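You operate a simulated robot arm through the tools that you are given. There is no shell and no other tool. Be economical: measure what you need, move in short steps, check, and stop when the job is done.

Carry out the task below with a simulated robot arm. There is one attempt and no reset: what you move stays moved.

Task
Check disc 23 under the magnifier on the lit table: red tray if cracked, green if not.
Fine: park the magnifier, leave the light on.

The check looks at the end state, three seconds after you hand in, the way a careful person would. Anything else that was tipped, shoved, dropped, spilled or broken makes it a failure.

Robot
A 7-joint arm with a two-finger parallel gripper, fixed in place. Base frame: the origin is at the foot of the arm, x ahead of it, y to its left, z up; the work surface is at about z = 900. Units: mm, degrees, N and s.
With the tool pointing down near the work surface it reaches from about 460 to 920 mm from the base axis. Its first joint turns from -115.0 to 115.0 degrees. Payload 3.91 kg.
Tool frame: the origin (TCP) lies between the finger pads and is the grasp point; the fingertips stand 30 mm ahead of it; z points along the fingers, y is the line along which they close. Largest opening 110 mm; finger width 20, thickness 10; the body of the gripper, 48 by 112 mm, starts 55 mm behind the TCP.
Orientation is told as [roll, pitch, yaw] about the base's x, y, z axes, in that order, counted from this pose: with the fingers straight down and closing along the base's y, the tool's x points along the base's -x, its y along +y and its z along -z.

Tools
- The arm moves only by the tool step_arm. Its argument "targets" is one flat list of numbers, 7 for each row, row after row: the turn, a rotation vector about the base's x, y, z in units of 90 degrees (1.0 is 90 degrees), then the shift along the base's x, y, z in units of 500 mm (1.0 is 500 mm), then the finger opening in mm, from 0 to 110. In form: [wx, wy, wz, x, y, z, hand, wx, wy, wz, x, y, z, hand, ...]. A call has 1 to 12 rows; each row is the pose to reach, as a shift and turn from the pose commanded when the call began. A call with a number of a shift or a turn outside -1 to 1 is refused whole. A row lasts 0.2 s, in which the tool goes at most 50 mm and 8.6 degrees; a call with a longer step from one row to the next is refused whole, and so is a gripper value outside its range. Where a pose cannot be reached the arm comes as near as it can. A force on the tool above 80 N (or 10 N above the force at the start of the call, whichever is more), or a blocked arm, ends the call early, and 0.2 s more pass. Each finger travels about 153 mm/s and halts on what it meets, pressing with about 36 N; the grip force reading is that of the motor and also rises with nothing between the fingers. The clock runs only during rows and for 0.2 s after the last one: add rows that repeat a pose to give the fingers time. The reply holds the time, the measured pose of the TCP, the force on the tool along the base axes, the opening and the grip force, in the units named above and with some noise.
- Cameras (640 x 400 px; columns grow to the right, rows downward): "scene" is fixed at [399.6, 648.6, 1649.2]; the picture's right is [-0.80, -0.59, 0.00], its down [-0.46, 0.62, -0.64] and it looks along [0.38, -0.51, -0.77] (base axes); focal length 336 px, centre (320, 200). "wrist" rides on the gripper at [72, 17, -103] in the tool frame; the picture's right is [-0.23, 0.97, 0.00], its down [-0.76, -0.18, -0.62] and it looks along [-0.61, -0.14, 0.78] (tool axes); focal length 222 px, centre (320, 200). There is no depth. A picture from a camera that has moved, and an enlarged one, comes with that camera's place and axes in the base frame and with its lens.
- get_image(camera): a new picture of that camera. It takes no simulated time.
- lift_body(by): slides the trunk up (or, below 0, down) by that many mm; the arm rides with it, the base frame stays. It gives what a move gives, with no picture.
- inspect(camera, box): a new picture of the part [left, top, right, bottom] of that camera's present view, enlarged. It takes no simulated time.
- close_job(): hands the job in; it is judged then, once.

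Go step by step. Nothing tells you positions but the pictures and the camera data: compare them with the known pose of the tool, close in by small moves and look again before you grip or let go. The budget is 120 turns and 64 pictures, counting those below and the enlarged ones. Unless the task says otherwise, let go and move clear before handing in, and close with one line.

The tools are called after ">>>" as name(argument=value, ...) on one line, values as JSON. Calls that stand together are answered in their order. step_arm: Moves the arm, as the interface text tells. Its arguments: {"type":"object","properties":{"targets":{"type":"array","items":{"type":"number"}}},"required":["targets"]} The other tools are called the same way: lift_body (by) slides the trunk up or down; get_image (camera) takes a picture; inspect (camera, box) takes an enlarged picture of a part of a camera's view; close_job () hands the job in.

At the start:

```text
time: 0.0
position: [642.1, 175.6, 1214.5]
ee_rot: [0.1, 0.0, 0.0]
contact_force: [0.7, -0.1, 0.1]
opening: 110.1
grasp_force: 0.0
trunk travel left (down, up): [-825.0, 165.0]
```

scene: 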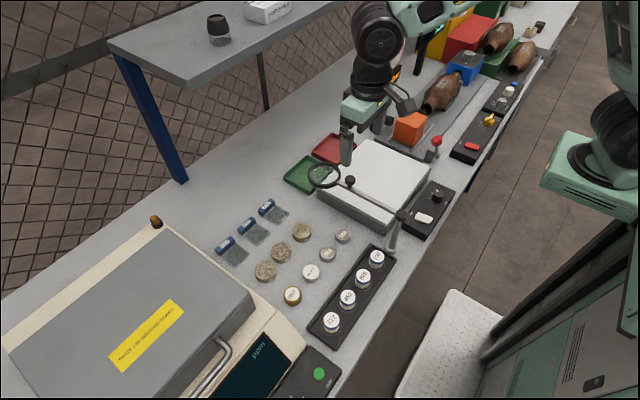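
wrist: 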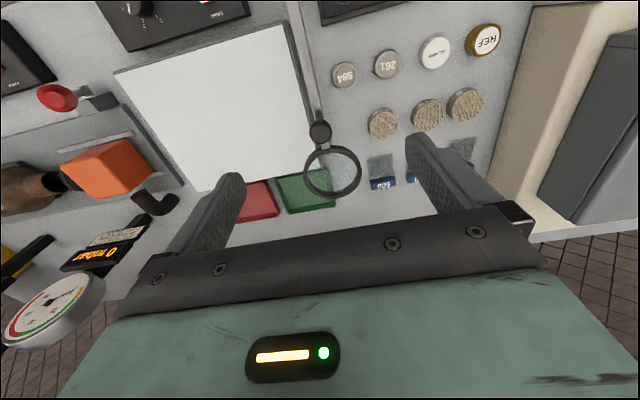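

I see a light table with a swing-arm magnifier, red and green trays behind it, and a rack with numbered discs. I'll enlarge the relevant parts to read the labels.

>>> inspect(camera="scene", box=[220, 200, 420, 350])

>>> inspect(camera="scene", box=[270, 100, 470, 260])

>>> inspect(camera="wrist", box=[220, 0, 540, 220])

```text
2.67 times, centred on (320, 275) of scene
camera zoom: at [399.6, 648.6, 1649.2], right [-0.8, -0.59, 0.0], down [-0.46, 0.62, -0.64], along [0.38, -0.51, -0.77], focal length 896 px, centre (320, 0)
```

zoom: 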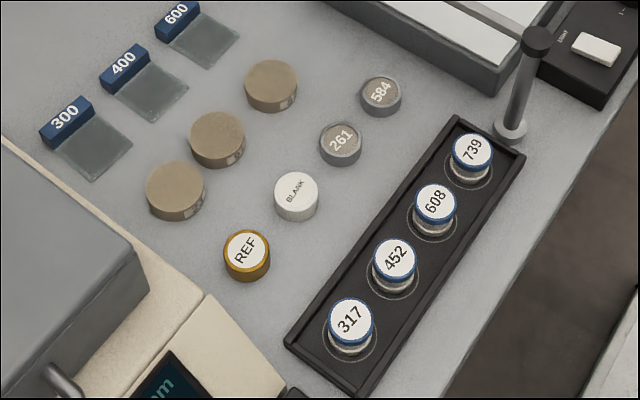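

```text
2.50 times, centred on (370, 180) of scene
camera zoom: at [399.6, 648.6, 1649.2], right [-0.8, -0.59, 0.0], down [-0.46, 0.62, -0.64], along [0.38, -0.51, -0.77], focal length 840 px, centre (195, 250)
```

zoom: 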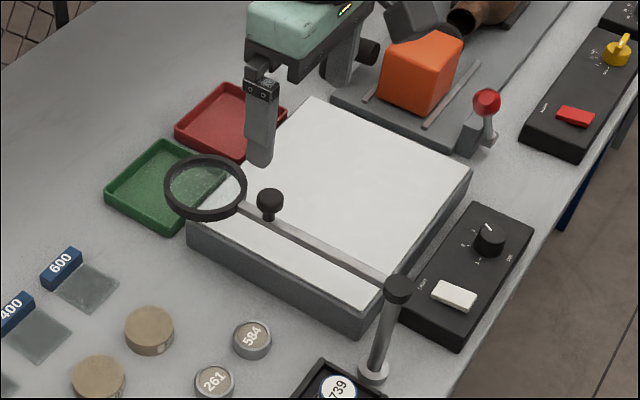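

```text
1.82 times, centred on (380, 110) of wrist
camera zoom: at [571.2, 194.2, 1318.7], right [0.23, 0.97, 0.0], down [0.76, -0.18, 0.62], along [0.61, -0.14, -0.78], focal length 404 px, centre (211, 364)
```

zoom: 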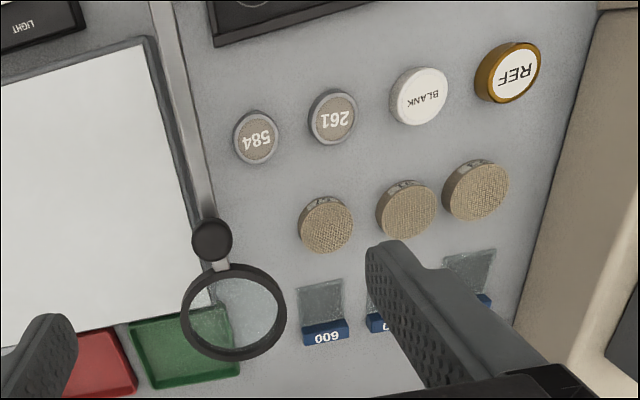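

The three brown discs carry small labels on their sides, facing the robot. I'll zoom in there before moving the camera.

>>> inspect(camera="scene", box=[250, 215, 320, 290])

>>> inspect(camera="wrist", box=[360, 80, 490, 150])

```text
5.33 times, centred on (285, 252) of scene
camera zoom: at [399.6, 648.6, 1649.2], right [-0.8, -0.59, 0.0], down [-0.46, 0.62, -0.64], along [0.38, -0.51, -0.77], focal length 1792 px, centre (507, -80)
```

zoom: 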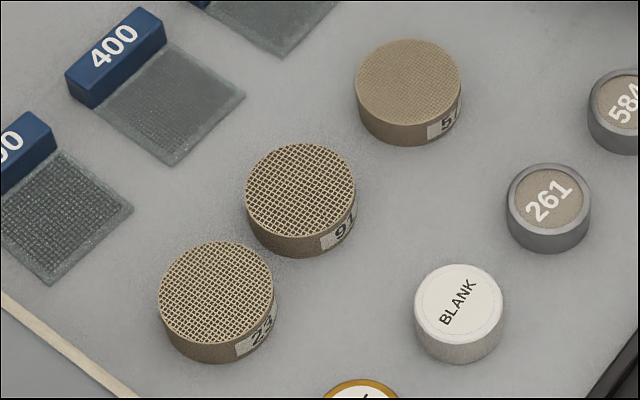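

```text
4.92 times, centred on (425, 115) of wrist
camera zoom: at [571.2, 194.2, 1318.7], right [0.23, 0.97, 0.0], down [0.76, -0.18, 0.62], along [0.61, -0.14, -0.78], focal length 1094 px, centre (-197, 618)
```

zoom: 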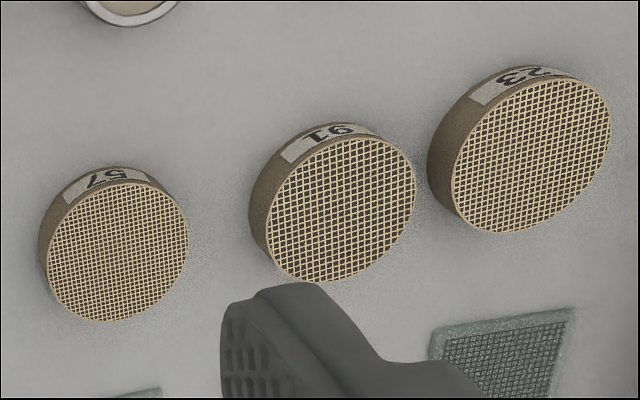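

Disc 23 is the one nearest the big machine, at about (735, 417). Next I'll check the light switch, the magnifier post and the magnifier's parked position.

>>> inspect(camera="scene", box=[380, 170, 480, 240])

>>> inspect(camera="scene", box=[275, 120, 435, 260])

```text
5.71 times, centred on (430, 205) of scene
camera zoom: at [399.6, 648.6, 1649.2], right [-0.8, -0.59, 0.0], down [-0.46, 0.62, -0.64], along [0.38, -0.51, -0.77], focal length 1920 px, centre (-309, 171)
```

zoom: 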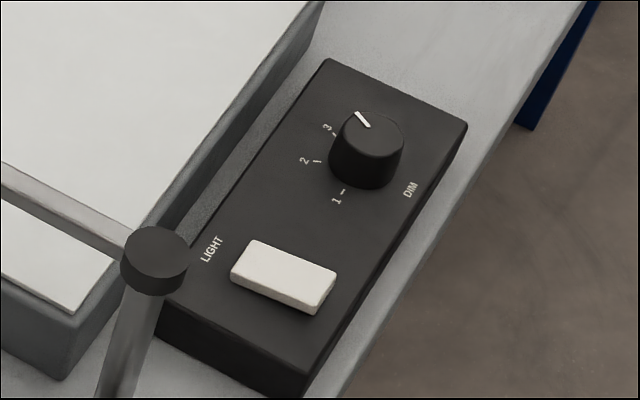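

```text
2.86 times, centred on (355, 190) of scene
camera zoom: at [399.6, 648.6, 1649.2], right [-0.8, -0.59, 0.0], down [-0.46, 0.62, -0.64], along [0.38, -0.51, -0.77], focal length 960 px, centre (220, 229)
```

zoom: 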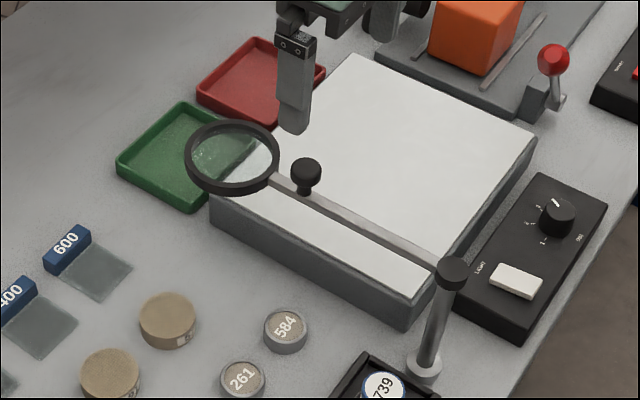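

The magnifier swings on a post at about (524, 175), with its ring now at about (741, 173, 1040). The light plate spans roughly x 558–783, y −110..148. I'll go above disc 23 with the fingers turned to close along x, so they miss disc 91.

>>> step_arm(targets=[0, 0, 0.09, 0.017, 0.044, -0.018, 100, 0, 0, 0.18, 0.034, 0.088, -0.036, 90, 0, 0, 0.27, 0.051, 0.132, -0.054, 80, 0, 0, 0.36, 0.068, 0.176, -0.072, 80, 0, 0, 0.45, 0.085, 0.22, -0.09, 80, 0, 0, 0.54, 0.102, 0.264, -0.108, 80, 0, 0, 0.63, 0.119, 0.308, -0.126, 80, 0, 0, 0.72, 0.136, 0.352, -0.144, 80, 0, 0, 0.81, 0.153, 0.396, -0.162, 80, 0, 0, 0.9, 0.17, 0.44, -0.18, 80, 0, 0, 0.95, 0.18, 0.47, -0.19, 80, 0, 0, 1.0, 0.186, 0.483, -0.2, 80])

>>> get_image(camera="wrist")

>>> get_image(camera="scene")

```text
time: 2.6
position: [715.8, 399.3, 1111.2]
ee_rot: [0.1, 0.2, 90.1]
contact_force: [0.4, 0.5, -0.1]
opening: 79.6
grasp_force: 0.1
out of reach, approached as far as the arm can: row 10, 11, 12
trunk travel left (down, up): [-825.0, 165.0]
```

```text
54 pictures are left
camera wrist: at [701.0, 328.3, 1215.5], right [-0.97, 0.22, 0.0], down [0.18, 0.76, 0.62], along [0.14, 0.61, -0.78], focal length 222 px, centre (320, 200)
```

wrist: 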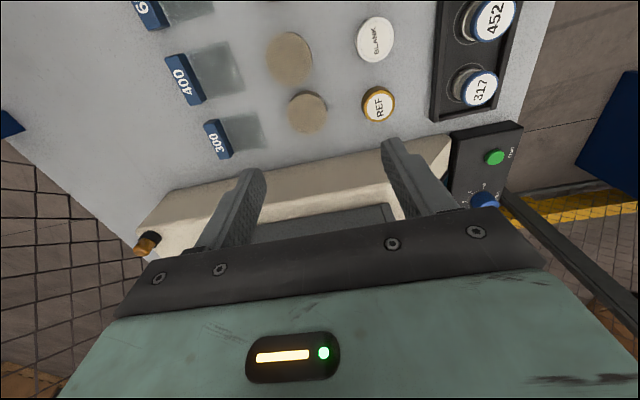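

```text
53 pictures are left
```

scene: 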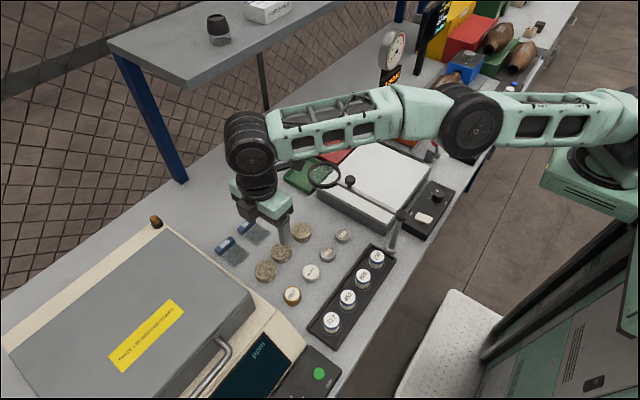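

The target was slightly out of reach at this height. The wrist picture agrees on disc 23 at about (735, 415), so I'll descend and recheck.

>>> step_arm(targets=[0, 0, 0, 0, 0, -0.05, 80, 0, 0, 0, 0, 0, -0.1, 80, 0, 0, 0, 0, 0, -0.15, 80, 0, 0, 0, 0, 0, -0.2, 80, 0, 0, 0, 0, 0, -0.2, 80])

>>> get_image(camera="wrist")

```text
time: 3.8
position: [717.6, 398.3, 1012.8]
ee_rot: [-0.1, 0.1, 90.1]
contact_force: [-0.1, 0.2, -0.3]
opening: 80.1
grasp_force: 0.1
trunk travel left (down, up): [-825.0, 165.0]
```

```text
52 pictures are left
camera wrist: at [701.4, 326.6, 1116.2], right [-0.97, 0.23, 0.0], down [0.18, 0.76, 0.62], along [0.14, 0.61, -0.78], focal length 222 px, centre (320, 200)
```

wrist: 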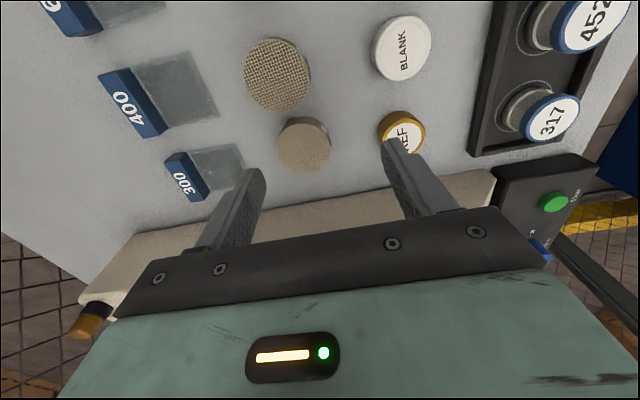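

Disc top measured again at (737, 415). I'll centre over it and lower so the fingertips sit just above the bench.

>>> step_arm(targets=[0, 0, 0, 0.038, 0.033, 0, 80, 0, 0, 0, 0.038, 0.033, -0.05, 80, 0, 0, 0, 0.038, 0.033, -0.1, 80, 0, 0, 0, 0.038, 0.033, -0.13, 80, 0, 0, 0, 0.038, 0.033, -0.13, 80])

>>> get_image(camera="wrist")

>>> inspect(camera="scene", box=[200, 160, 360, 300])

```text
time: 5.0
position: [717.9, 397.7, 949.1]
ee_rot: [0.0, 0.0, 90.0]
contact_force: [0.9, 0.2, 0.5]
opening: 80.1
grasp_force: 0.0
out of reach, approached as far as the arm can: row 1, 2, 3, 4, 5
trunk travel left (down, up): [-825.0, 165.0]
```

```text
51 pictures are left
camera wrist: at [701.9, 325.5, 1053.4], right [-0.97, 0.23, 0.0], down [0.18, 0.76, 0.62], along [0.14, 0.61, -0.78], focal length 222 px, centre (320, 200)
```

wrist: 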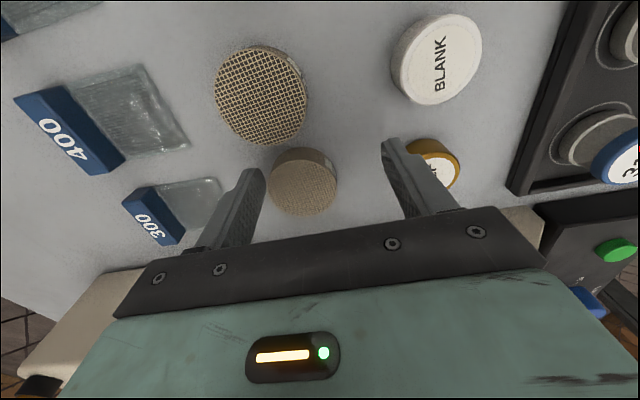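

```text
2.86 times, centred on (280, 230) of scene
camera zoom: at [399.6, 648.6, 1649.2], right [-0.8, -0.59, 0.0], down [-0.46, 0.62, -0.64], along [0.38, -0.51, -0.77], focal length 960 px, centre (434, 114)
```

zoom: 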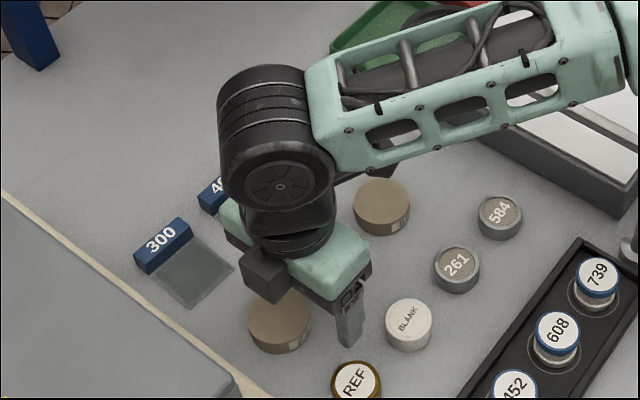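

The arm stops at about 821 mm radius with this hand yaw, so a joint may be limiting it. I'll rise and try a different yaw (45°) on the way to the same spot.

>>> step_arm(targets=[0, 0, 0, 0, 0, 0.06, 80, 0, 0, -0.09, 0, 0, 0.1, 80, 0, 0, -0.18, 0, 0, 0.1, 80, 0, 0, -0.27, 0, 0, 0.1, 80, 0, 0, -0.36, 0.01, 0.01, 0.1, 80, 0, 0, -0.45, 0.02, 0.02, 0.1, 80, 0, 0, -0.5, 0.03, 0.03, 0.1, 80, 0, 0, -0.5, 0.038, 0.034, 0.1, 80, 0, 0, -0.5, 0.038, 0.034, 0.1, 80])

```text
time: 7.0
position: [724.6, 396.7, 1002.8]
ee_rot: [0.0, -0.1, 45.0]
contact_force: [0.1, 0.3, 0.0]
opening: 80.2
grasp_force: 0.0
out of reach, approached as far as the arm can: row 5, 6, 7, 8, 9
trunk travel left (down, up): [-825.0, 165.0]
```

Yaw makes little difference. I'll raise the hand 120 mm and lower the trunk by the same, bringing the shoulder closer to wrist level.

>>> step_arm(targets=[0, 0, 0, -0.02, -0.02, 0.08, 80, 0, 0, 0, -0.02, -0.02, 0.16, 80, 0, 0, 0, -0.02, -0.02, 0.24, 80, 0, 0, 0, -0.02, -0.02, 0.24, 80])

>>> lift_body(by=-120)

>>> step_arm(targets=[0, 0, 0.08, 0.02, 0.02, 0, 80, 0, 0, 0.16, 0.04, 0.04, 0, 80, 0, 0, 0.24, 0.04, 0.04, 0, 80, 0, 0, 0.32, 0.04, 0.04, 0, 80, 0, 0, 0.4, 0.04, 0.04, 0, 80, 0, 0, 0.5, 0.04, 0.04, 0, 80, 0, 0, 0.5, 0.04, 0.04, 0, 80])

```text
time: 8.0
position: [719.3, 393.2, 1125.2]
ee_rot: [-0.1, 0.0, 45.0]
contact_force: [-0.2, 0.3, -0.2]
opening: 80.0
grasp_force: 0.0
out of reach, approached as far as the arm can: row 1, 2, 3, 4
trunk travel left (down, up): [-825.0, 165.0]
```

```text
time: 9.5
position: [721.1, 394.6, 1005.4]
ee_rot: [0.0, 0.0, 45.1]
contact_force: [-0.9, 0.2, 0.4]
opening: 80.1
grasp_force: 0.1
trunk travel left (down, up): [-705.0, 285.0]
```

```text
refused: row 6 steps farther than a row can; nothing moved
```

The trunk is down and the hand is at (721, 395, 1005). I'll re-send the turn to 90° and shift in smaller steps.

>>> step_arm(targets=[0, 0, 0.085, 0.01, 0.01, 0, 80, 0, 0, 0.17, 0.02, 0.02, 0, 80, 0, 0, 0.255, 0.03, 0.03, 0, 80, 0, 0, 0.34, 0.03, 0.04, 0, 80, 0, 0, 0.42, 0.03, 0.04, 0, 80, 0, 0, 0.5, 0.03, 0.04, 0, 80, 0, 0, 0.5, 0.03, 0.04, 0, 80])

```text
time: 11.1
position: [719.9, 396.5, 1000.2]
ee_rot: [0.1, 0.1, 90.1]
contact_force: [0.2, 0.6, -0.1]
opening: 80.1
grasp_force: 0.1
out of reach, approached as far as the arm can: row 1, 2, 3, 4, 5, 6, 7
trunk travel left (down, up): [-705.0, 285.0]
```

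Still limited at 822 mm. I'll look at the arm's posture.

>>> get_image(camera="scene")

```text
49 pictures are left
```

scene: 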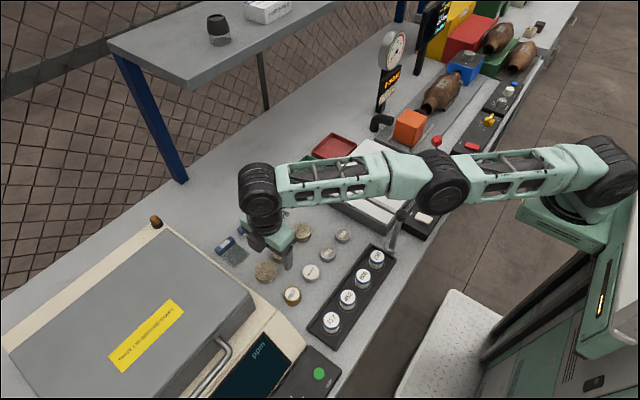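

The arm is straight here, so I'll tilt the hand about 17° (fingers leaning toward +y, about the closing axis) to gain reach. The pads stay square to the disc.

>>> step_arm(targets=[0.065, 0, 0, 0, 0, 0, 80, 0.13, 0, 0, 0, 0, 0, 80, 0.19, 0, 0, 0, 0, 0, 80, 0.19, 0, 0, 0, 0, 0, 80])

```text
time: 12.1
position: [751.7, 423.2, 1005.6]
ee_rot: [0.1, -17.2, 90.1]
contact_force: [-0.9, 0.3, 0.3]
opening: 80.0
grasp_force: 0.0
out of reach, approached as far as the arm can: row 1, 2, 3, 4
trunk travel left (down, up): [-705.0, 285.0]
```

Tilting works: the hand now reaches (752, 423). I'll come back to the disc's centre and look.

>>> step_arm(targets=[0, 0, 0, -0.03, -0.018, 0, 80, 0, 0, 0, -0.03, -0.018, 0, 80])

>>> get_image(camera="wrist")

```text
time: 12.7
position: [750.1, 423.0, 1006.3]
ee_rot: [0.1, -17.0, 90.0]
contact_force: [-0.3, 0.0, 0.5]
opening: 80.1
grasp_force: 0.0
out of reach, approached as far as the arm can: row 1, 2
trunk travel left (down, up): [-705.0, 285.0]
```

```text
48 pictures are left
camera wrist: at [734.1, 325.3, 1083.6], right [-0.97, 0.22, 0.07], down [0.18, 0.55, 0.82], along [0.14, 0.81, -0.57], focal length 222 px, centre (320, 200)
```

wrist: 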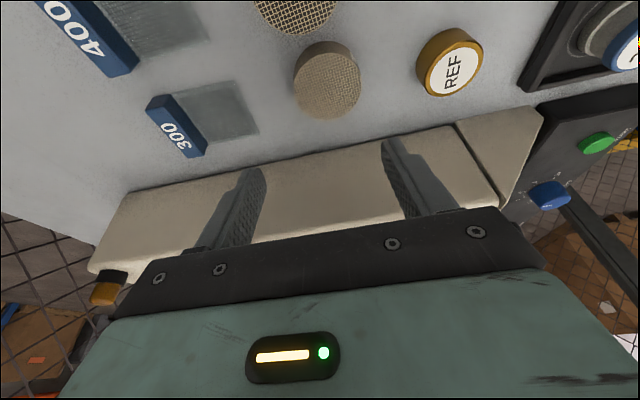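

>>> step_arm(targets=[0, 0, 0, -0.03, -0.03, 0, 80, 0, 0, 0, -0.03, -0.03, 0, 80])

```text
time: 13.3
position: [749.0, 423.8, 1010.2]
ee_rot: [0.1, -17.0, 89.9]
contact_force: [0.2, -0.4, 0.0]
opening: 80.1
grasp_force: 0.1
out of reach, approached as far as the arm can: row 1, 2
trunk travel left (down, up): [-705.0, 285.0]
```

>>> step_arm(targets=[0, 0, 0, -0.022, -0.043, 0, 80, 0, 0, 0, -0.022, -0.043, 0, 80])

>>> get_image(camera="wrist")

```text
time: 13.9
position: [754.9, 418.2, 1010.0]
ee_rot: [0.0, -17.0, 90.1]
contact_force: [-0.1, 0.8, -0.3]
opening: 80.0
grasp_force: 0.1
out of reach, approached as far as the arm can: row 1, 2
trunk travel left (down, up): [-705.0, 285.0]
```

```text
47 pictures are left
camera wrist: at [739.3, 318.9, 1087.9], right [-0.97, 0.22, 0.07], down [0.18, 0.55, 0.82], along [0.14, 0.81, -0.57], focal length 222 px, centre (320, 200)
```

wrist: 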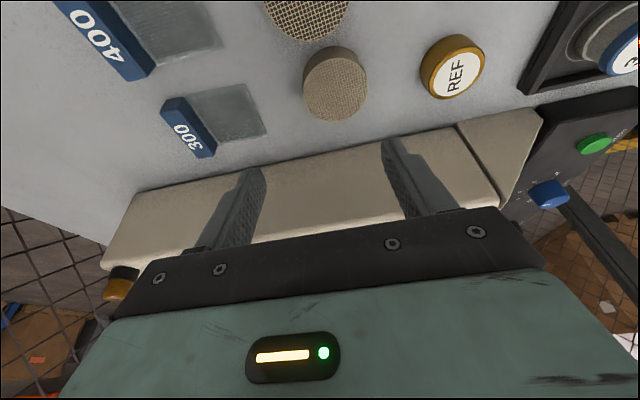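

>>> step_arm(targets=[0, 0, 0, -0.03, -0.01, 0, 80, 0, 0, 0, -0.03, -0.01, 0, 80])

```text
time: 14.5
position: [750.7, 421.0, 1012.4]
ee_rot: [0.1, -17.0, 90.0]
contact_force: [-1.0, 0.4, 0.1]
opening: 79.9
grasp_force: 0.0
out of reach, approached as far as the arm can: row 1, 2
trunk travel left (down, up): [-705.0, 285.0]
```

>>> step_arm(targets=[0, 0, 0, -0.054, -0.026, 0, 80, 0, 0, 0, -0.054, -0.026, 0, 80])

```text
time: 15.1
position: [746.0, 426.5, 1015.2]
ee_rot: [0.1, -17.0, 90.0]
contact_force: [-1.3, 0.7, -0.4]
opening: 80.0
grasp_force: 0.1
out of reach, approached as far as the arm can: row 1, 2
trunk travel left (down, up): [-705.0, 285.0]
```

>>> step_arm(targets=[0, 0, 0, -0.06, -0.03, 0, 80, 0, 0, 0, -0.12, -0.06, 0, 80, 0, 0, 0, -0.12, -0.06, 0, 80])

```text
time: 15.9
position: [733.0, 440.3, 1018.2]
ee_rot: [0.0, -16.9, 90.0]
contact_force: [-0.3, 0.5, -0.1]
opening: 79.8
grasp_force: 0.0
out of reach, approached as far as the arm can: row 1, 2, 3
trunk travel left (down, up): [-705.0, 285.0]
```

The arm seems stuck straight at a singularity and inward commands only slide it sideways. I'll lift the trunk for clearance, then command a downward move to bend the elbow.

>>> lift_body(by=150)

>>> step_arm(targets=[0, 0, 0, 0, 0, -0.06, 80, 0, 0, 0, 0, 0, -0.12, 80, 0, 0, 0, 0, 0, -0.12, 80])

```text
time: 17.6
position: [731.9, 440.3, 1169.6]
ee_rot: [0.1, -17.0, 90.0]
contact_force: [-1.0, 0.2, -0.3]
opening: 79.8
grasp_force: 0.0
trunk travel left (down, up): [-855.0, 135.0]
```

```text
time: 18.4
position: [735.4, 443.0, 1105.1]
ee_rot: [0.1, -16.9, 90.0]
contact_force: [-0.2, -0.5, -0.1]
opening: 79.9
grasp_force: 0.0
out of reach, approached as far as the arm can: row 1, 2, 3
trunk travel left (down, up): [-855.0, 135.0]
```

>>> get_image(camera="scene")

```text
46 pictures are left
```

scene: 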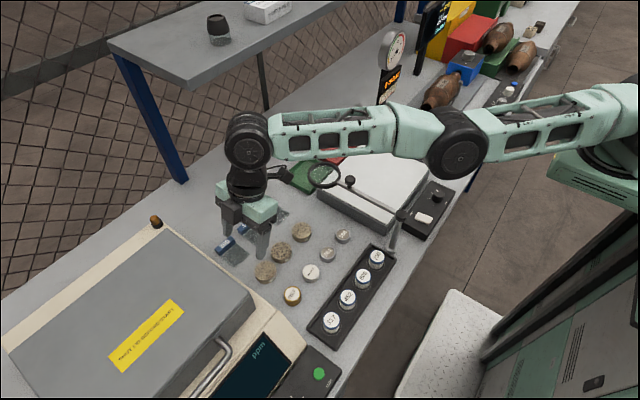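

>>> step_arm(targets=[0, 0, 0, -0.05, -0.03, 0, 80, 0, 0, 0, -0.1, -0.06, 0, 80, 0, 0, 0, -0.15, -0.09, 0, 80, 0, 0, 0, -0.2, -0.12, 0, 80, 0, 0, 0, -0.25, -0.15, 0, 80, 0, 0, 0, -0.3, -0.18, 0, 80])

```text
time: 19.9
position: [703.1, 472.9, 1112.8]
ee_rot: [0.2, -16.9, 90.0]
contact_force: [0.3, 0.9, 0.7]
opening: 79.7
grasp_force: 0.0
out of reach, approached as far as the arm can: row 1, 2, 3, 4, 5, 6
trunk travel left (down, up): [-855.0, 135.0]
```

Inward commands give sideways motion, so I suspect a wrist limit. I'll undo the tilt and yaw here and see whether the arm frees up.

>>> step_arm(targets=[-0.065, 0, 0, 0, 0, 0, 80, -0.13, 0, 0, 0, 0, 0, 80, -0.19, 0, 0, 0, 0, 0, 80, -0.19, 0, 0, 0, 0, 0, 80])

>>> step_arm(targets=[0, 0, -0.09, 0, 0, 0, 80, 0, 0, -0.18, 0, 0, 0, 80, 0, 0, -0.27, 0, 0, 0, 80, 0, 0, -0.36, 0, 0, 0, 80, 0, 0, -0.45, 0, 0, 0, 80, 0, 0, -0.54, 0, 0, 0, 80, 0, 0, -0.63, 0, 0, 0, 80, 0, 0, -0.72, 0, 0, 0, 80])

```text
time: 20.9
position: [679.0, 437.0, 1110.5]
ee_rot: [0.1, 0.2, 90.0]
contact_force: [-0.3, 0.1, -0.1]
opening: 80.2
grasp_force: 0.0
out of reach, approached as far as the arm can: row 1, 2, 3, 4
trunk travel left (down, up): [-855.0, 135.0]
```

```text
time: 22.6
position: [676.2, 437.5, 1111.1]
ee_rot: [0.0, 0.2, 25.0]
contact_force: [-0.7, 0.2, -0.1]
opening: 80.1
grasp_force: 0.1
trunk travel left (down, up): [-855.0, 135.0]
```

Now it reports reachable. A small inward test shift:

>>> step_arm(targets=[0, 0, 0, -0.05, -0.05, 0, 80, 0, 0, 0, -0.05, -0.05, 0, 80])

```text
time: 23.2
position: [674.4, 438.1, 1112.0]
ee_rot: [0.0, 0.2, 25.1]
contact_force: [1.0, 0.4, 0.0]
opening: 80.1
grasp_force: 0.1
out of reach, approached as far as the arm can: row 1, 2
trunk travel left (down, up): [-855.0, 135.0]
```

Inward alone stalls (straight-arm singularity), so I'll combine down and inward so that the elbow has to bend.

>>> step_arm(targets=[0, 0, 0, -0.02, -0.013, -0.05, 80, 0, 0, 0, -0.04, -0.026, -0.1, 80, 0, 0, 0, -0.06, -0.04, -0.15, 80, 0, 0, 0, -0.08, -0.052, -0.2, 80, 0, 0, 0, -0.08, -0.052, -0.2, 80])

>>> get_image(camera="scene")

```text
time: 24.3
position: [665.3, 447.9, 1029.3]
ee_rot: [1.0, -1.3, 25.1]
contact_force: [-12.2, -22.9, 31.5]
opening: 72.6
grasp_force: 0.1
out of reach, approached as far as the arm can: row 1, 2, 3, 4, 5
trunk travel left (down, up): [-855.0, 135.0]
stopped in row 5: the force on the tool passed its limit (the readings are from after the stop); the commanded pose is now the measured one
```

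```text
45 pictures are left
```

scene: 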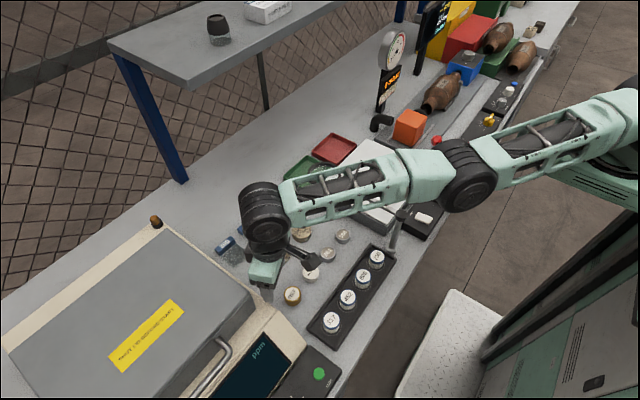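

The hand touched the big machine's lid edge. I'll back straight up at once using the trunk, then check.

>>> lift_body(by=120)

>>> inspect(camera="scene", box=[0, 180, 340, 400])

```text
time: 25.8
position: [665.8, 450.5, 1143.7]
ee_rot: [0.7, -1.2, 25.0]
contact_force: [0.6, -0.3, -0.6]
opening: 79.8
grasp_force: 0.1
trunk travel left (down, up): [-975.0, 15.0]
```

```text
1.82 times, centred on (170, 290) of scene
camera zoom: at [399.6, 648.6, 1649.2], right [-0.8, -0.59, 0.0], down [-0.46, 0.62, -0.64], along [0.38, -0.51, -0.77], focal length 611 px, centre (593, 36)
```

zoom: 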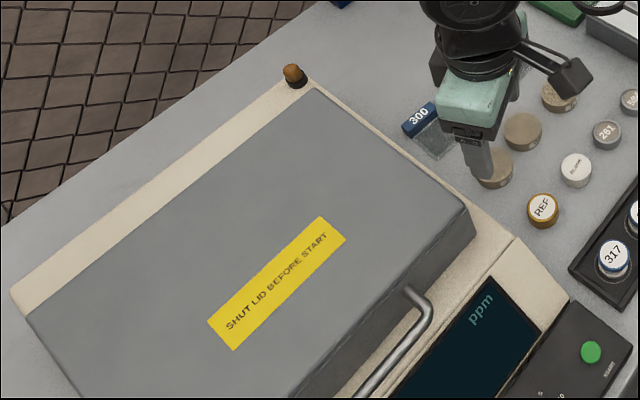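

No visible damage. Now I'll try moving toward the bench centre (−y mainly), away from the machine.

>>> step_arm(targets=[0, 0, 0, -0.02, -0.06, 0, 80, 0, 0, 0, -0.04, -0.12, 0, 80, 0, 0, 0, -0.06, -0.18, 0, 80, 0, 0, 0, -0.08, -0.24, 0, 80])

```text
time: 26.8
position: [693.8, 426.9, 1134.2]
ee_rot: [0.8, -1.2, 25.1]
contact_force: [0.1, 0.1, 0.0]
opening: 79.8
grasp_force: 0.1
out of reach, approached as far as the arm can: row 1, 2, 3, 4
trunk travel left (down, up): [-975.0, 15.0]
```

>>> step_arm(targets=[0, 0, 0, -0.01, -0.01, 0.08, 80, 0, 0, 0, -0.02, -0.02, 0.16, 80, 0, 0, 0, -0.05, -0.03, 0.24, 80, 0, 0, 0, -0.08, -0.05, 0.3, 80, 0, 0, 0, -0.1, -0.07, 0.3, 80, 0, 0, 0, -0.1, -0.07, 0.3, 80])

```text
time: 28.2
position: [683.8, 429.8, 1288.5]
ee_rot: [0.8, -1.1, 25.0]
contact_force: [0.3, -0.4, -0.2]
opening: 80.0
grasp_force: 0.1
out of reach, approached as far as the arm can: row 1, 2, 3, 4, 5, 6
trunk travel left (down, up): [-975.0, 15.0]
```

>>> get_image(camera="scene")

>>> get_image(camera="wrist")

```text
43 pictures are left
```

scene: 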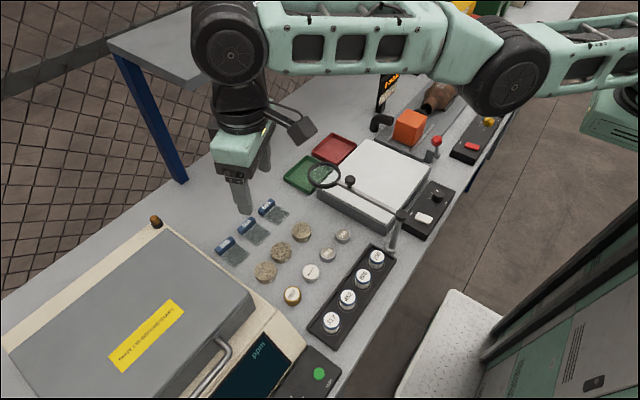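

```text
42 pictures are left
camera wrist: at [611.4, 413.6, 1391.2], right [-0.21, 0.98, 0.02], down [0.76, 0.15, 0.64], along [0.62, 0.14, -0.77], focal length 222 px, centre (320, 200)
```

wrist: 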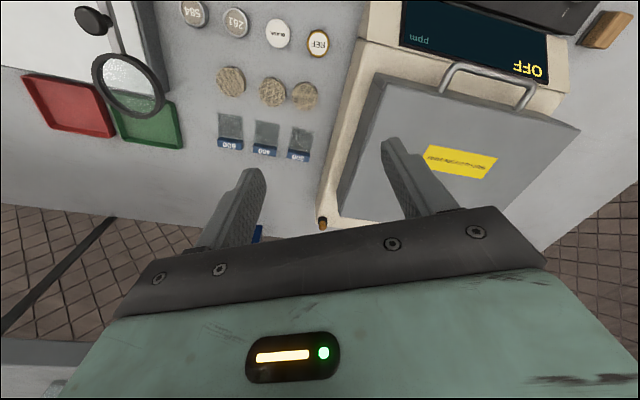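

The arm is now level and straight, well clear of everything. I'll retry down-and-inward up here, holding extra rows for the solver.

>>> step_arm(targets=[0, 0, 0, 0, 0, -0.08, 80, 0, 0, 0, -0.02, -0.02, -0.16, 80, 0, 0, 0, -0.06, -0.05, -0.22, 80, 0, 0, 0, -0.1, -0.08, -0.26, 80, 0, 0, 0, -0.15, -0.1, -0.26, 80, 0, 0, 0, -0.2, -0.13, -0.26, 80, 0, 0, 0, -0.25, -0.16, -0.26, 80, 0, 0, 0, -0.25, -0.16, -0.26, 80, 0, 0, 0, -0.25, -0.16, -0.26, 80])

```text
time: 30.2
position: [650.0, 463.6, 1150.7]
ee_rot: [0.8, -1.2, 25.0]
contact_force: [0.0, -0.2, -0.4]
opening: 80.0
grasp_force: 0.0
out of reach, approached as far as the arm can: row 2, 3, 4, 5, 6, 7, 8, 9
trunk travel left (down, up): [-975.0, 15.0]
```

Height follows but reach doesn't shrink. I haven't tried combining an upward move with a swing toward −y, so I'll try that, still in clear air.

>>> step_arm(targets=[0, 0, 0, 0.02, -0.03, 0.05, 80, 0, 0, 0, 0.04, -0.06, 0.1, 80, 0, 0, 0, 0.06, -0.09, 0.15, 80, 0, 0, 0, 0.08, -0.13, 0.2, 80, 0, 0, 0, 0.09, -0.18, 0.25, 80, 0, 0, 0, 0.1, -0.23, 0.25, 80, 0, 0, 0, 0.1, -0.28, 0.25, 80, 0, 0, 0, 0.1, -0.33, 0.25, 80])

```text
time: 32.0
position: [762.9, 353.0, 1292.6]
ee_rot: [0.6, -1.1, 25.1]
contact_force: [-0.8, 0.1, 0.1]
opening: 79.8
grasp_force: 0.0
out of reach, approached as far as the arm can: row 1, 2, 3, 4, 5, 6, 7, 8
trunk travel left (down, up): [-975.0, 15.0]
```

>>> step_arm(targets=[0.06, -0.06, 0, -0.02, -0.02, 0, 80, 0.12, -0.12, 0, -0.04, -0.04, 0, 80, 0.18, -0.18, 0, -0.06, -0.06, 0, 80, 0.24, -0.24, 0, -0.08, -0.08, 0, 80, 0.3, -0.3, 0, -0.1, -0.1, 0, 80, 0.36, -0.36, 0, -0.12, -0.12, 0, 80, 0.36, -0.36, 0, -0.15, -0.15, 0, 80, 0.36, -0.36, 0, -0.18, -0.18, 0, 80, 0.36, -0.36, 0, -0.2, -0.2, 0, 80])

>>> get_image(camera="scene")

```text
time: 34.0
position: [888.0, 430.6, 1347.2]
ee_rot: [20.5, -43.4, 17.0]
contact_force: [0.3, -0.1, -0.8]
opening: 79.7
grasp_force: 0.1
out of reach, approached as far as the arm can: row 1, 2, 3, 4, 5, 6, 7, 8, 9
trunk travel left (down, up): [-975.0, 15.0]
```

```text
41 pictures are left
```

scene: 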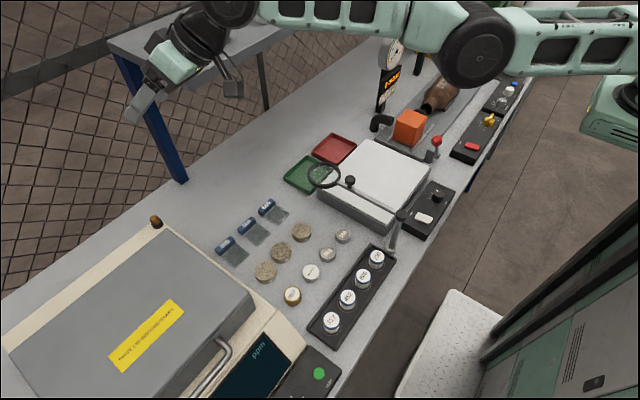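

The outward tilt doesn't unlock it either. I'll tilt back the other way and past vertical while asking for a pose well inside the reach.

>>> step_arm(targets=[-0.06, 0.06, 0, -0.02, -0.02, 0, 80, -0.12, 0.12, 0, -0.04, -0.04, 0, 80, -0.18, 0.18, 0, -0.06, -0.06, 0, 80, -0.24, 0.24, 0, -0.1, -0.1, 0, 80, -0.3, 0.3, 0, -0.14, -0.14, 0, 80, -0.36, 0.36, 0, -0.18, -0.18, 0, 80, -0.42, 0.42, 0, -0.24, -0.24, 0, 80, -0.48, 0.48, 0, -0.3, -0.3, 0, 80, -0.54, 0.54, 0, -0.36, -0.36, 0, 80, -0.6, 0.6, 0, -0.42, -0.42, 0, 80, -0.6, 0.6, 0, -0.42, -0.42, 0, 80])

```text
time: 36.4
position: [675.7, 232.3, 1314.4]
ee_rot: [-10.5, 27.0, 22.4]
contact_force: [-1.6, -0.4, 1.5]
opening: 79.9
grasp_force: 0.0
out of reach, approached as far as the arm can: row 1, 2, 3, 4, 5, 6, 7, 8, 9
trunk travel left (down, up): [-975.0, 15.0]
```

The last rows were reachable, so the elbow has bent. I'll move further in and bring the hand back to vertical.

>>> step_arm(targets=[0, 0, 0, -0.05, -0.02, 0, 80, 0, 0, 0, -0.1, -0.04, 0, 80, 0.06, -0.06, 0, -0.12, -0.06, 0, 80, 0.12, -0.12, 0, -0.14, -0.08, 0, 80, 0.18, -0.18, 0, -0.16, -0.1, 0, 80, 0.24, -0.24, 0, -0.18, -0.12, 0, 80, 0.24, -0.24, 0, -0.18, -0.12, 0, 80])

>>> get_image(camera="scene")

```text
time: 38.0
position: [586.7, 168.6, 1312.2]
ee_rot: [0.8, -1.3, 25.0]
contact_force: [1.1, -1.2, 0.4]
opening: 80.1
grasp_force: 0.0
trunk travel left (down, up): [-975.0, 15.0]
```

```text
40 pictures are left
```

scene: 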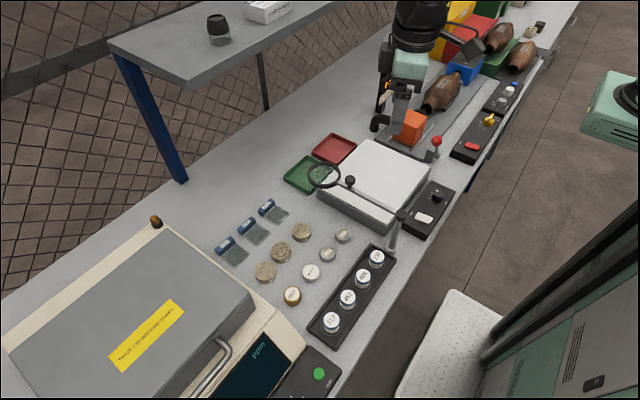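

The arm is free again. I'll square the hand and move over to the disc side first, then lower the trunk so the shoulder is level with the work, without over-stretching.

>>> step_arm(targets=[-0.014, 0.009, 0, 0.01, 0.06, 0, 80, -0.014, 0.009, 0, 0.03, 0.14, 0, 80, -0.014, 0.009, 0, 0.05, 0.22, 0, 80, -0.014, 0.009, 0, 0.07, 0.3, 0, 80, -0.014, 0.009, 0, 0.07, 0.34, 0, 80])

>>> step_arm(targets=[0, 0, 0.09, 0, 0, 0, 80, 0, 0, 0.18, 0, 0, 0, 80, 0, 0, 0.27, 0, 0, 0, 80, 0, 0, 0.36, 0, 0, 0, 80, 0, 0, 0.45, 0, 0, 0, 80, 0, 0, 0.54, 0, 0, 0, 80, 0, 0, 0.63, 0, 0, 0, 80, 0, 0, 0.722, 0, 0, 0, 80])

>>> lift_body(by=-230)

```text
time: 39.2
position: [622.7, 339.6, 1313.9]
ee_rot: [0.0, 0.0, 25.1]
contact_force: [0.1, 0.7, -0.1]
opening: 80.1
grasp_force: 0.1
trunk travel left (down, up): [-975.0, 15.0]
```

```text
time: 41.0
position: [621.8, 338.4, 1313.6]
ee_rot: [-0.1, 0.0, 90.2]
contact_force: [0.5, -0.8, -0.3]
opening: 80.0
grasp_force: 0.0
trunk travel left (down, up): [-975.0, 15.0]
```

```text
time: 43.4
position: [621.0, 338.4, 1082.7]
ee_rot: [0.1, 0.1, 90.0]
contact_force: [0.4, 0.3, -0.4]
opening: 80.0
grasp_force: 0.0
trunk travel left (down, up): [-745.0, 245.0]
```

Everything is in reach so far. Now the tilt (20° about x) and the move over disc 23 at moderate height.

>>> step_arm(targets=[0.07, 0, 0, 0.04, 0.03, -0.03, 80, 0.14, 0, 0, 0.08, 0.06, -0.06, 80, 0.22, 0, 0, 0.12, 0.09, -0.09, 80, 0.22, 0, 0, 0.16, 0.12, -0.12, 80, 0.22, 0, 0, 0.2, 0.14, -0.145, 80, 0.22, 0, 0, 0.232, 0.153, -0.145, 80, 0.22, 0, 0, 0.232, 0.153, -0.145, 80])

>>> get_image(camera="wrist")

```text
time: 45.0
position: [736.9, 414.5, 1010.1]
ee_rot: [0.1, -19.7, 90.0]
contact_force: [-0.7, -0.9, 0.6]
opening: 80.1
grasp_force: 0.1
trunk travel left (down, up): [-745.0, 245.0]
```

```text
39 pictures are left
camera wrist: at [722.3, 312.4, 1083.3], right [-0.97, 0.21, 0.08], down [0.18, 0.51, 0.84], along [0.14, 0.84, -0.53], focal length 222 px, centre (320, 200)
```

wrist: 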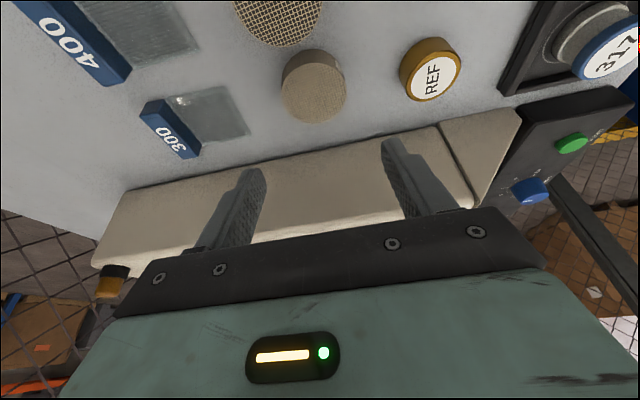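

Disc 23 is at (736, 413), as aimed. I'll descend vertically, shifting 8 mm in −y to allow for the tilted tips.

>>> step_arm(targets=[0, 0, 0, 0, -0.017, -0.04, 80, 0, 0, 0, 0, -0.017, -0.08, 80, 0, 0, 0, 0, -0.017, -0.12, 80, 0, 0, 0, 0, -0.017, -0.149, 80, 0, 0, 0, 0, -0.017, -0.149, 80])

>>> get_image(camera="wrist")

>>> inspect(camera="scene", box=[200, 190, 340, 310])

```text
time: 46.2
position: [737.1, 405.3, 933.4]
ee_rot: [-0.1, -19.8, 90.0]
contact_force: [0.6, -0.1, 0.0]
opening: 80.0
grasp_force: 0.1
trunk travel left (down, up): [-745.0, 245.0]
```

```text
38 pictures are left
camera wrist: at [721.0, 303.1, 1007.0], right [-0.97, 0.21, 0.08], down [0.18, 0.51, 0.84], along [0.14, 0.84, -0.53], focal length 222 px, centre (320, 200)
```

wrist: 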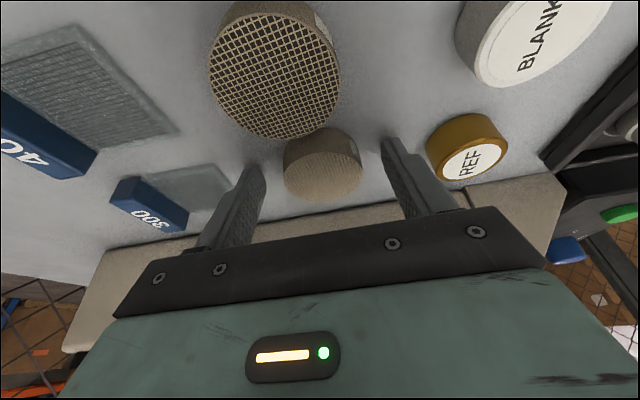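

```text
3.33 times, centred on (270, 250) of scene
camera zoom: at [399.6, 648.6, 1649.2], right [-0.8, -0.59, 0.0], down [-0.46, 0.62, -0.64], along [0.38, -0.51, -0.77], focal length 1120 px, centre (487, 33)
```

zoom: 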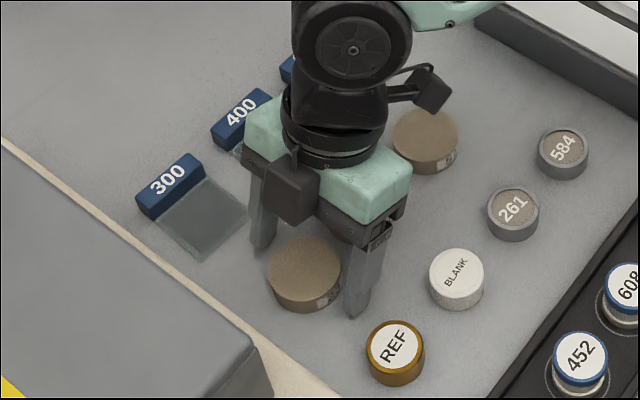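

The fingers straddle disc 23 cleanly. Closing now.

>>> step_arm(targets=[0, 0, 0, 0, 0.004, 0, 70, 0, 0, 0, 0, 0.004, 0, 55, 0, 0, 0, 0, 0.004, 0, 45, 0, 0, 0, 0, 0.004, 0, 45])

>>> get_image(camera="wrist")

```text
time: 47.2
position: [736.7, 408.2, 935.2]
ee_rot: [0.0, -19.6, 90.0]
contact_force: [-0.3, -0.2, 0.9]
opening: 48.8
grasp_force: 36.0
trunk travel left (down, up): [-745.0, 245.0]
```

```text
36 pictures are left
camera wrist: at [720.5, 305.9, 1007.8], right [-0.97, 0.21, 0.08], down [0.18, 0.51, 0.84], along [0.14, 0.84, -0.53], focal length 222 px, centre (320, 200)
```

wrist: 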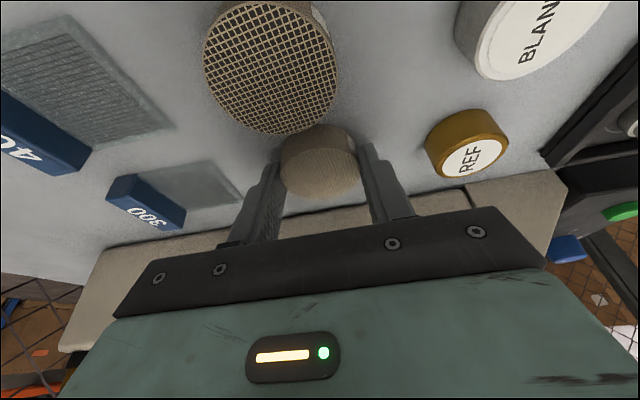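

Gripped (48.8 mm). Lifting straight up, then inward.

>>> step_arm(targets=[0, 0, 0, 0, 0, 0.04, 45, 0, 0, 0, 0, 0, 0.1, 45, 0, 0, 0, -0.02, -0.02, 0.18, 45, 0, 0, 0, -0.05, -0.06, 0.26, 45, 0, 0, 0, -0.08, -0.1, 0.34, 45, 0, 0, 0, -0.1, -0.14, 0.42, 45, 0, 0, 0, -0.1, -0.14, 0.42, 45])

>>> get_image(camera="wrist")

```text
time: 48.8
position: [688.0, 336.8, 1148.4]
ee_rot: [-0.1, -19.7, 90.0]
contact_force: [0.0, 0.6, -0.1]
opening: 48.7
grasp_force: 36.0
trunk travel left (down, up): [-745.0, 245.0]
```

```text
35 pictures are left
camera wrist: at [671.2, 233.9, 1220.3], right [-0.97, 0.21, 0.08], down [0.18, 0.51, 0.84], along [0.14, 0.84, -0.53], focal length 222 px, centre (320, 200)
```

wrist: 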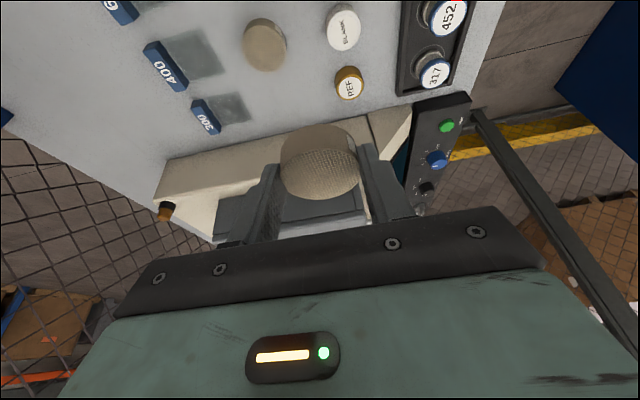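

Disc is held level. I'll carry it over the magnifier at height to above the light plate's centre.

>>> step_arm(targets=[0, 0, 0, 0, -0.06, 0.01, 45, 0, 0, 0, 0, -0.14, 0.02, 45, 0, 0, 0, -0.005, -0.22, 0.02, 45, 0, 0, 0, -0.01, -0.3, 0.02, 45, 0, 0, 0, -0.015, -0.38, 0.02, 45, 0, 0, 0, -0.02, -0.46, 0.02, 45, 0, 0, 0, -0.02, -0.54, 0.02, 45, 0, 0, 0, -0.02, -0.6, 0.02, 45, 0, 0, 0, -0.02, -0.644, 0.02, 45, 0, 0, 0, -0.02, -0.644, 0.02, 45])

>>> get_image(camera="scene")

>>> get_image(camera="wrist")

```text
time: 51.0
position: [675.8, 17.8, 1156.5]
ee_rot: [0.0, -19.7, 90.1]
contact_force: [-0.1, 0.3, 0.7]
opening: 48.5
grasp_force: 36.2
trunk travel left (down, up): [-745.0, 245.0]
```

```text
34 pictures are left
```

scene: 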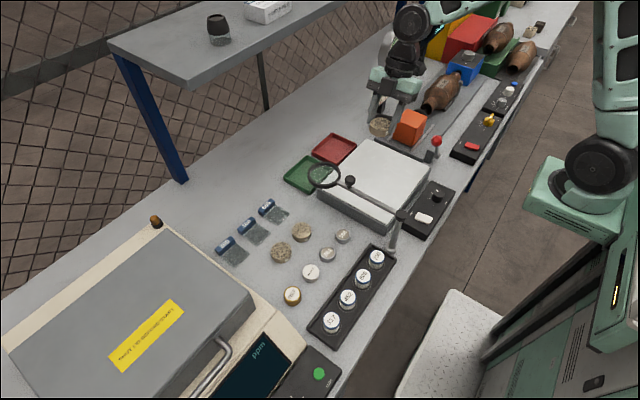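

```text
33 pictures are left
camera wrist: at [660.6, -84.9, 1228.3], right [-0.97, 0.21, 0.08], down [0.18, 0.51, 0.84], along [0.14, 0.84, -0.53], focal length 222 px, centre (320, 200)
```

wrist: 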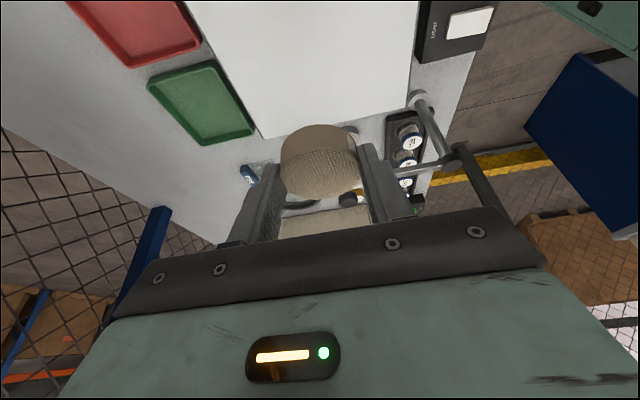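

The plate's top comes out at z≈940 in both cameras. I'll descend to just above it, then look.

>>> step_arm(targets=[0, 0, 0, 0, 0, -0.08, 45, 0, 0, 0, 0, 0, -0.16, 45, 0, 0, 0, 0, 0, -0.24, 45, 0, 0, 0, 0, 0, -0.31, 45, 0, 0, 0, 0, 0, -0.335, 45, 0, 0, 0, 0, 0, -0.335, 45])

>>> inspect(camera="scene", box=[290, 90, 470, 240])

```text
time: 52.4
position: [676.8, 16.5, 987.8]
ee_rot: [0.0, -19.7, 90.1]
contact_force: [0.4, 0.3, -0.6]
opening: 48.9
grasp_force: 36.0
trunk travel left (down, up): [-745.0, 245.0]
```

```text
2.67 times, centred on (380, 165) of scene
camera zoom: at [399.6, 648.6, 1649.2], right [-0.8, -0.59, 0.0], down [-0.46, 0.62, -0.64], along [0.38, -0.51, -0.77], focal length 896 px, centre (160, 293)
```

zoom: 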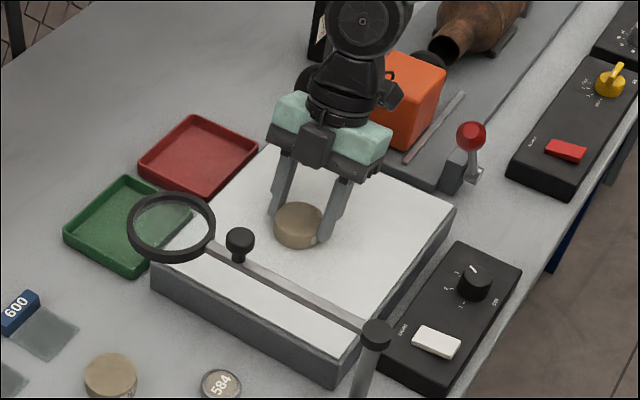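

Nearly on the plate. Small steps down, watching the force.

>>> step_arm(targets=[0, 0, 0, 0, 0, -0.006, 45, 0, 0, 0, 0, 0, -0.012, 45])

>>> inspect(camera="scene", box=[345, 140, 405, 180])

```text
time: 53.0
position: [679.1, 16.2, 983.8]
ee_rot: [-0.3, -19.8, 90.0]
contact_force: [-3.3, -2.5, 22.3]
opening: 49.2
grasp_force: 35.4
trunk travel left (down, up): [-745.0, 245.0]
```

```text
10.00 times, centred on (375, 160) of scene
camera zoom: at [399.6, 648.6, 1649.2], right [-0.8, -0.59, 0.0], down [-0.46, 0.62, -0.64], along [0.38, -0.51, -0.77], focal length 3360 px, centre (-230, 600)
```

zoom: 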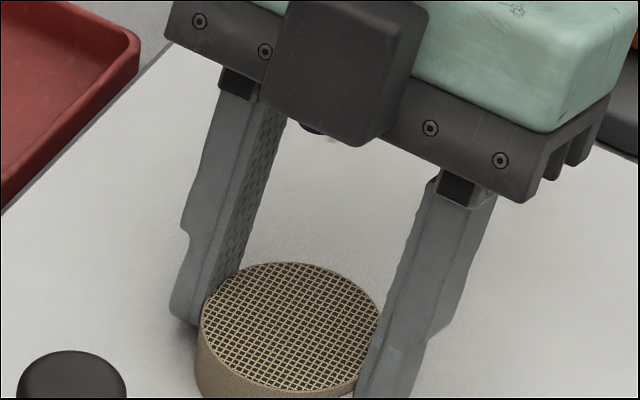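

Contact at 22 N, so the disc is on the plate. I'll ease up 2 mm, open, and rise.

>>> step_arm(targets=[0, 0, 0, 0, 0, 0.004, 45, 0, 0, 0, 0, 0, 0.004, 60, 0, 0, 0, 0, 0, 0.004, 80, 0, 0, 0, 0, 0, 0.004, 80])

>>> step_arm(targets=[0, 0, 0, 0, -0.01, 0.03, 80, 0, 0, 0, 0, -0.03, 0.1, 80, 0, 0, 0, 0, -0.03, 0.18, 80, 0, 0, 0, 0, -0.03, 0.26, 80, 0, 0, 0, 0, -0.03, 0.34, 80, 0, 0, 0, 0, -0.03, 0.34, 80])

>>> inspect(camera="scene", box=[320, 120, 420, 190])

```text
time: 54.0
position: [677.7, 16.4, 983.6]
ee_rot: [-0.1, -19.8, 90.1]
contact_force: [-0.5, -0.8, -0.8]
opening: 80.0
grasp_force: 0.0
trunk travel left (down, up): [-745.0, 245.0]
```

```text
time: 55.4
position: [675.6, 2.8, 1155.0]
ee_rot: [0.0, -19.9, 90.0]
contact_force: [-0.3, -0.6, -0.4]
opening: 80.1
grasp_force: 0.0
trunk travel left (down, up): [-745.0, 245.0]
```

```text
5.71 times, centred on (370, 155) of scene
camera zoom: at [399.6, 648.6, 1649.2], right [-0.8, -0.59, 0.0], down [-0.46, 0.62, -0.64], along [0.38, -0.51, -0.77], focal length 1920 px, centre (34, 457)
```

zoom: 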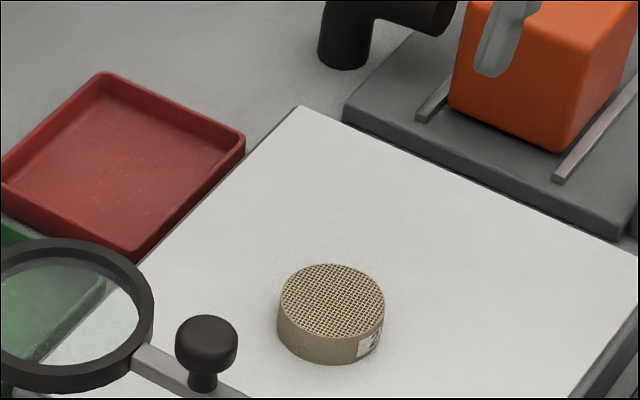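

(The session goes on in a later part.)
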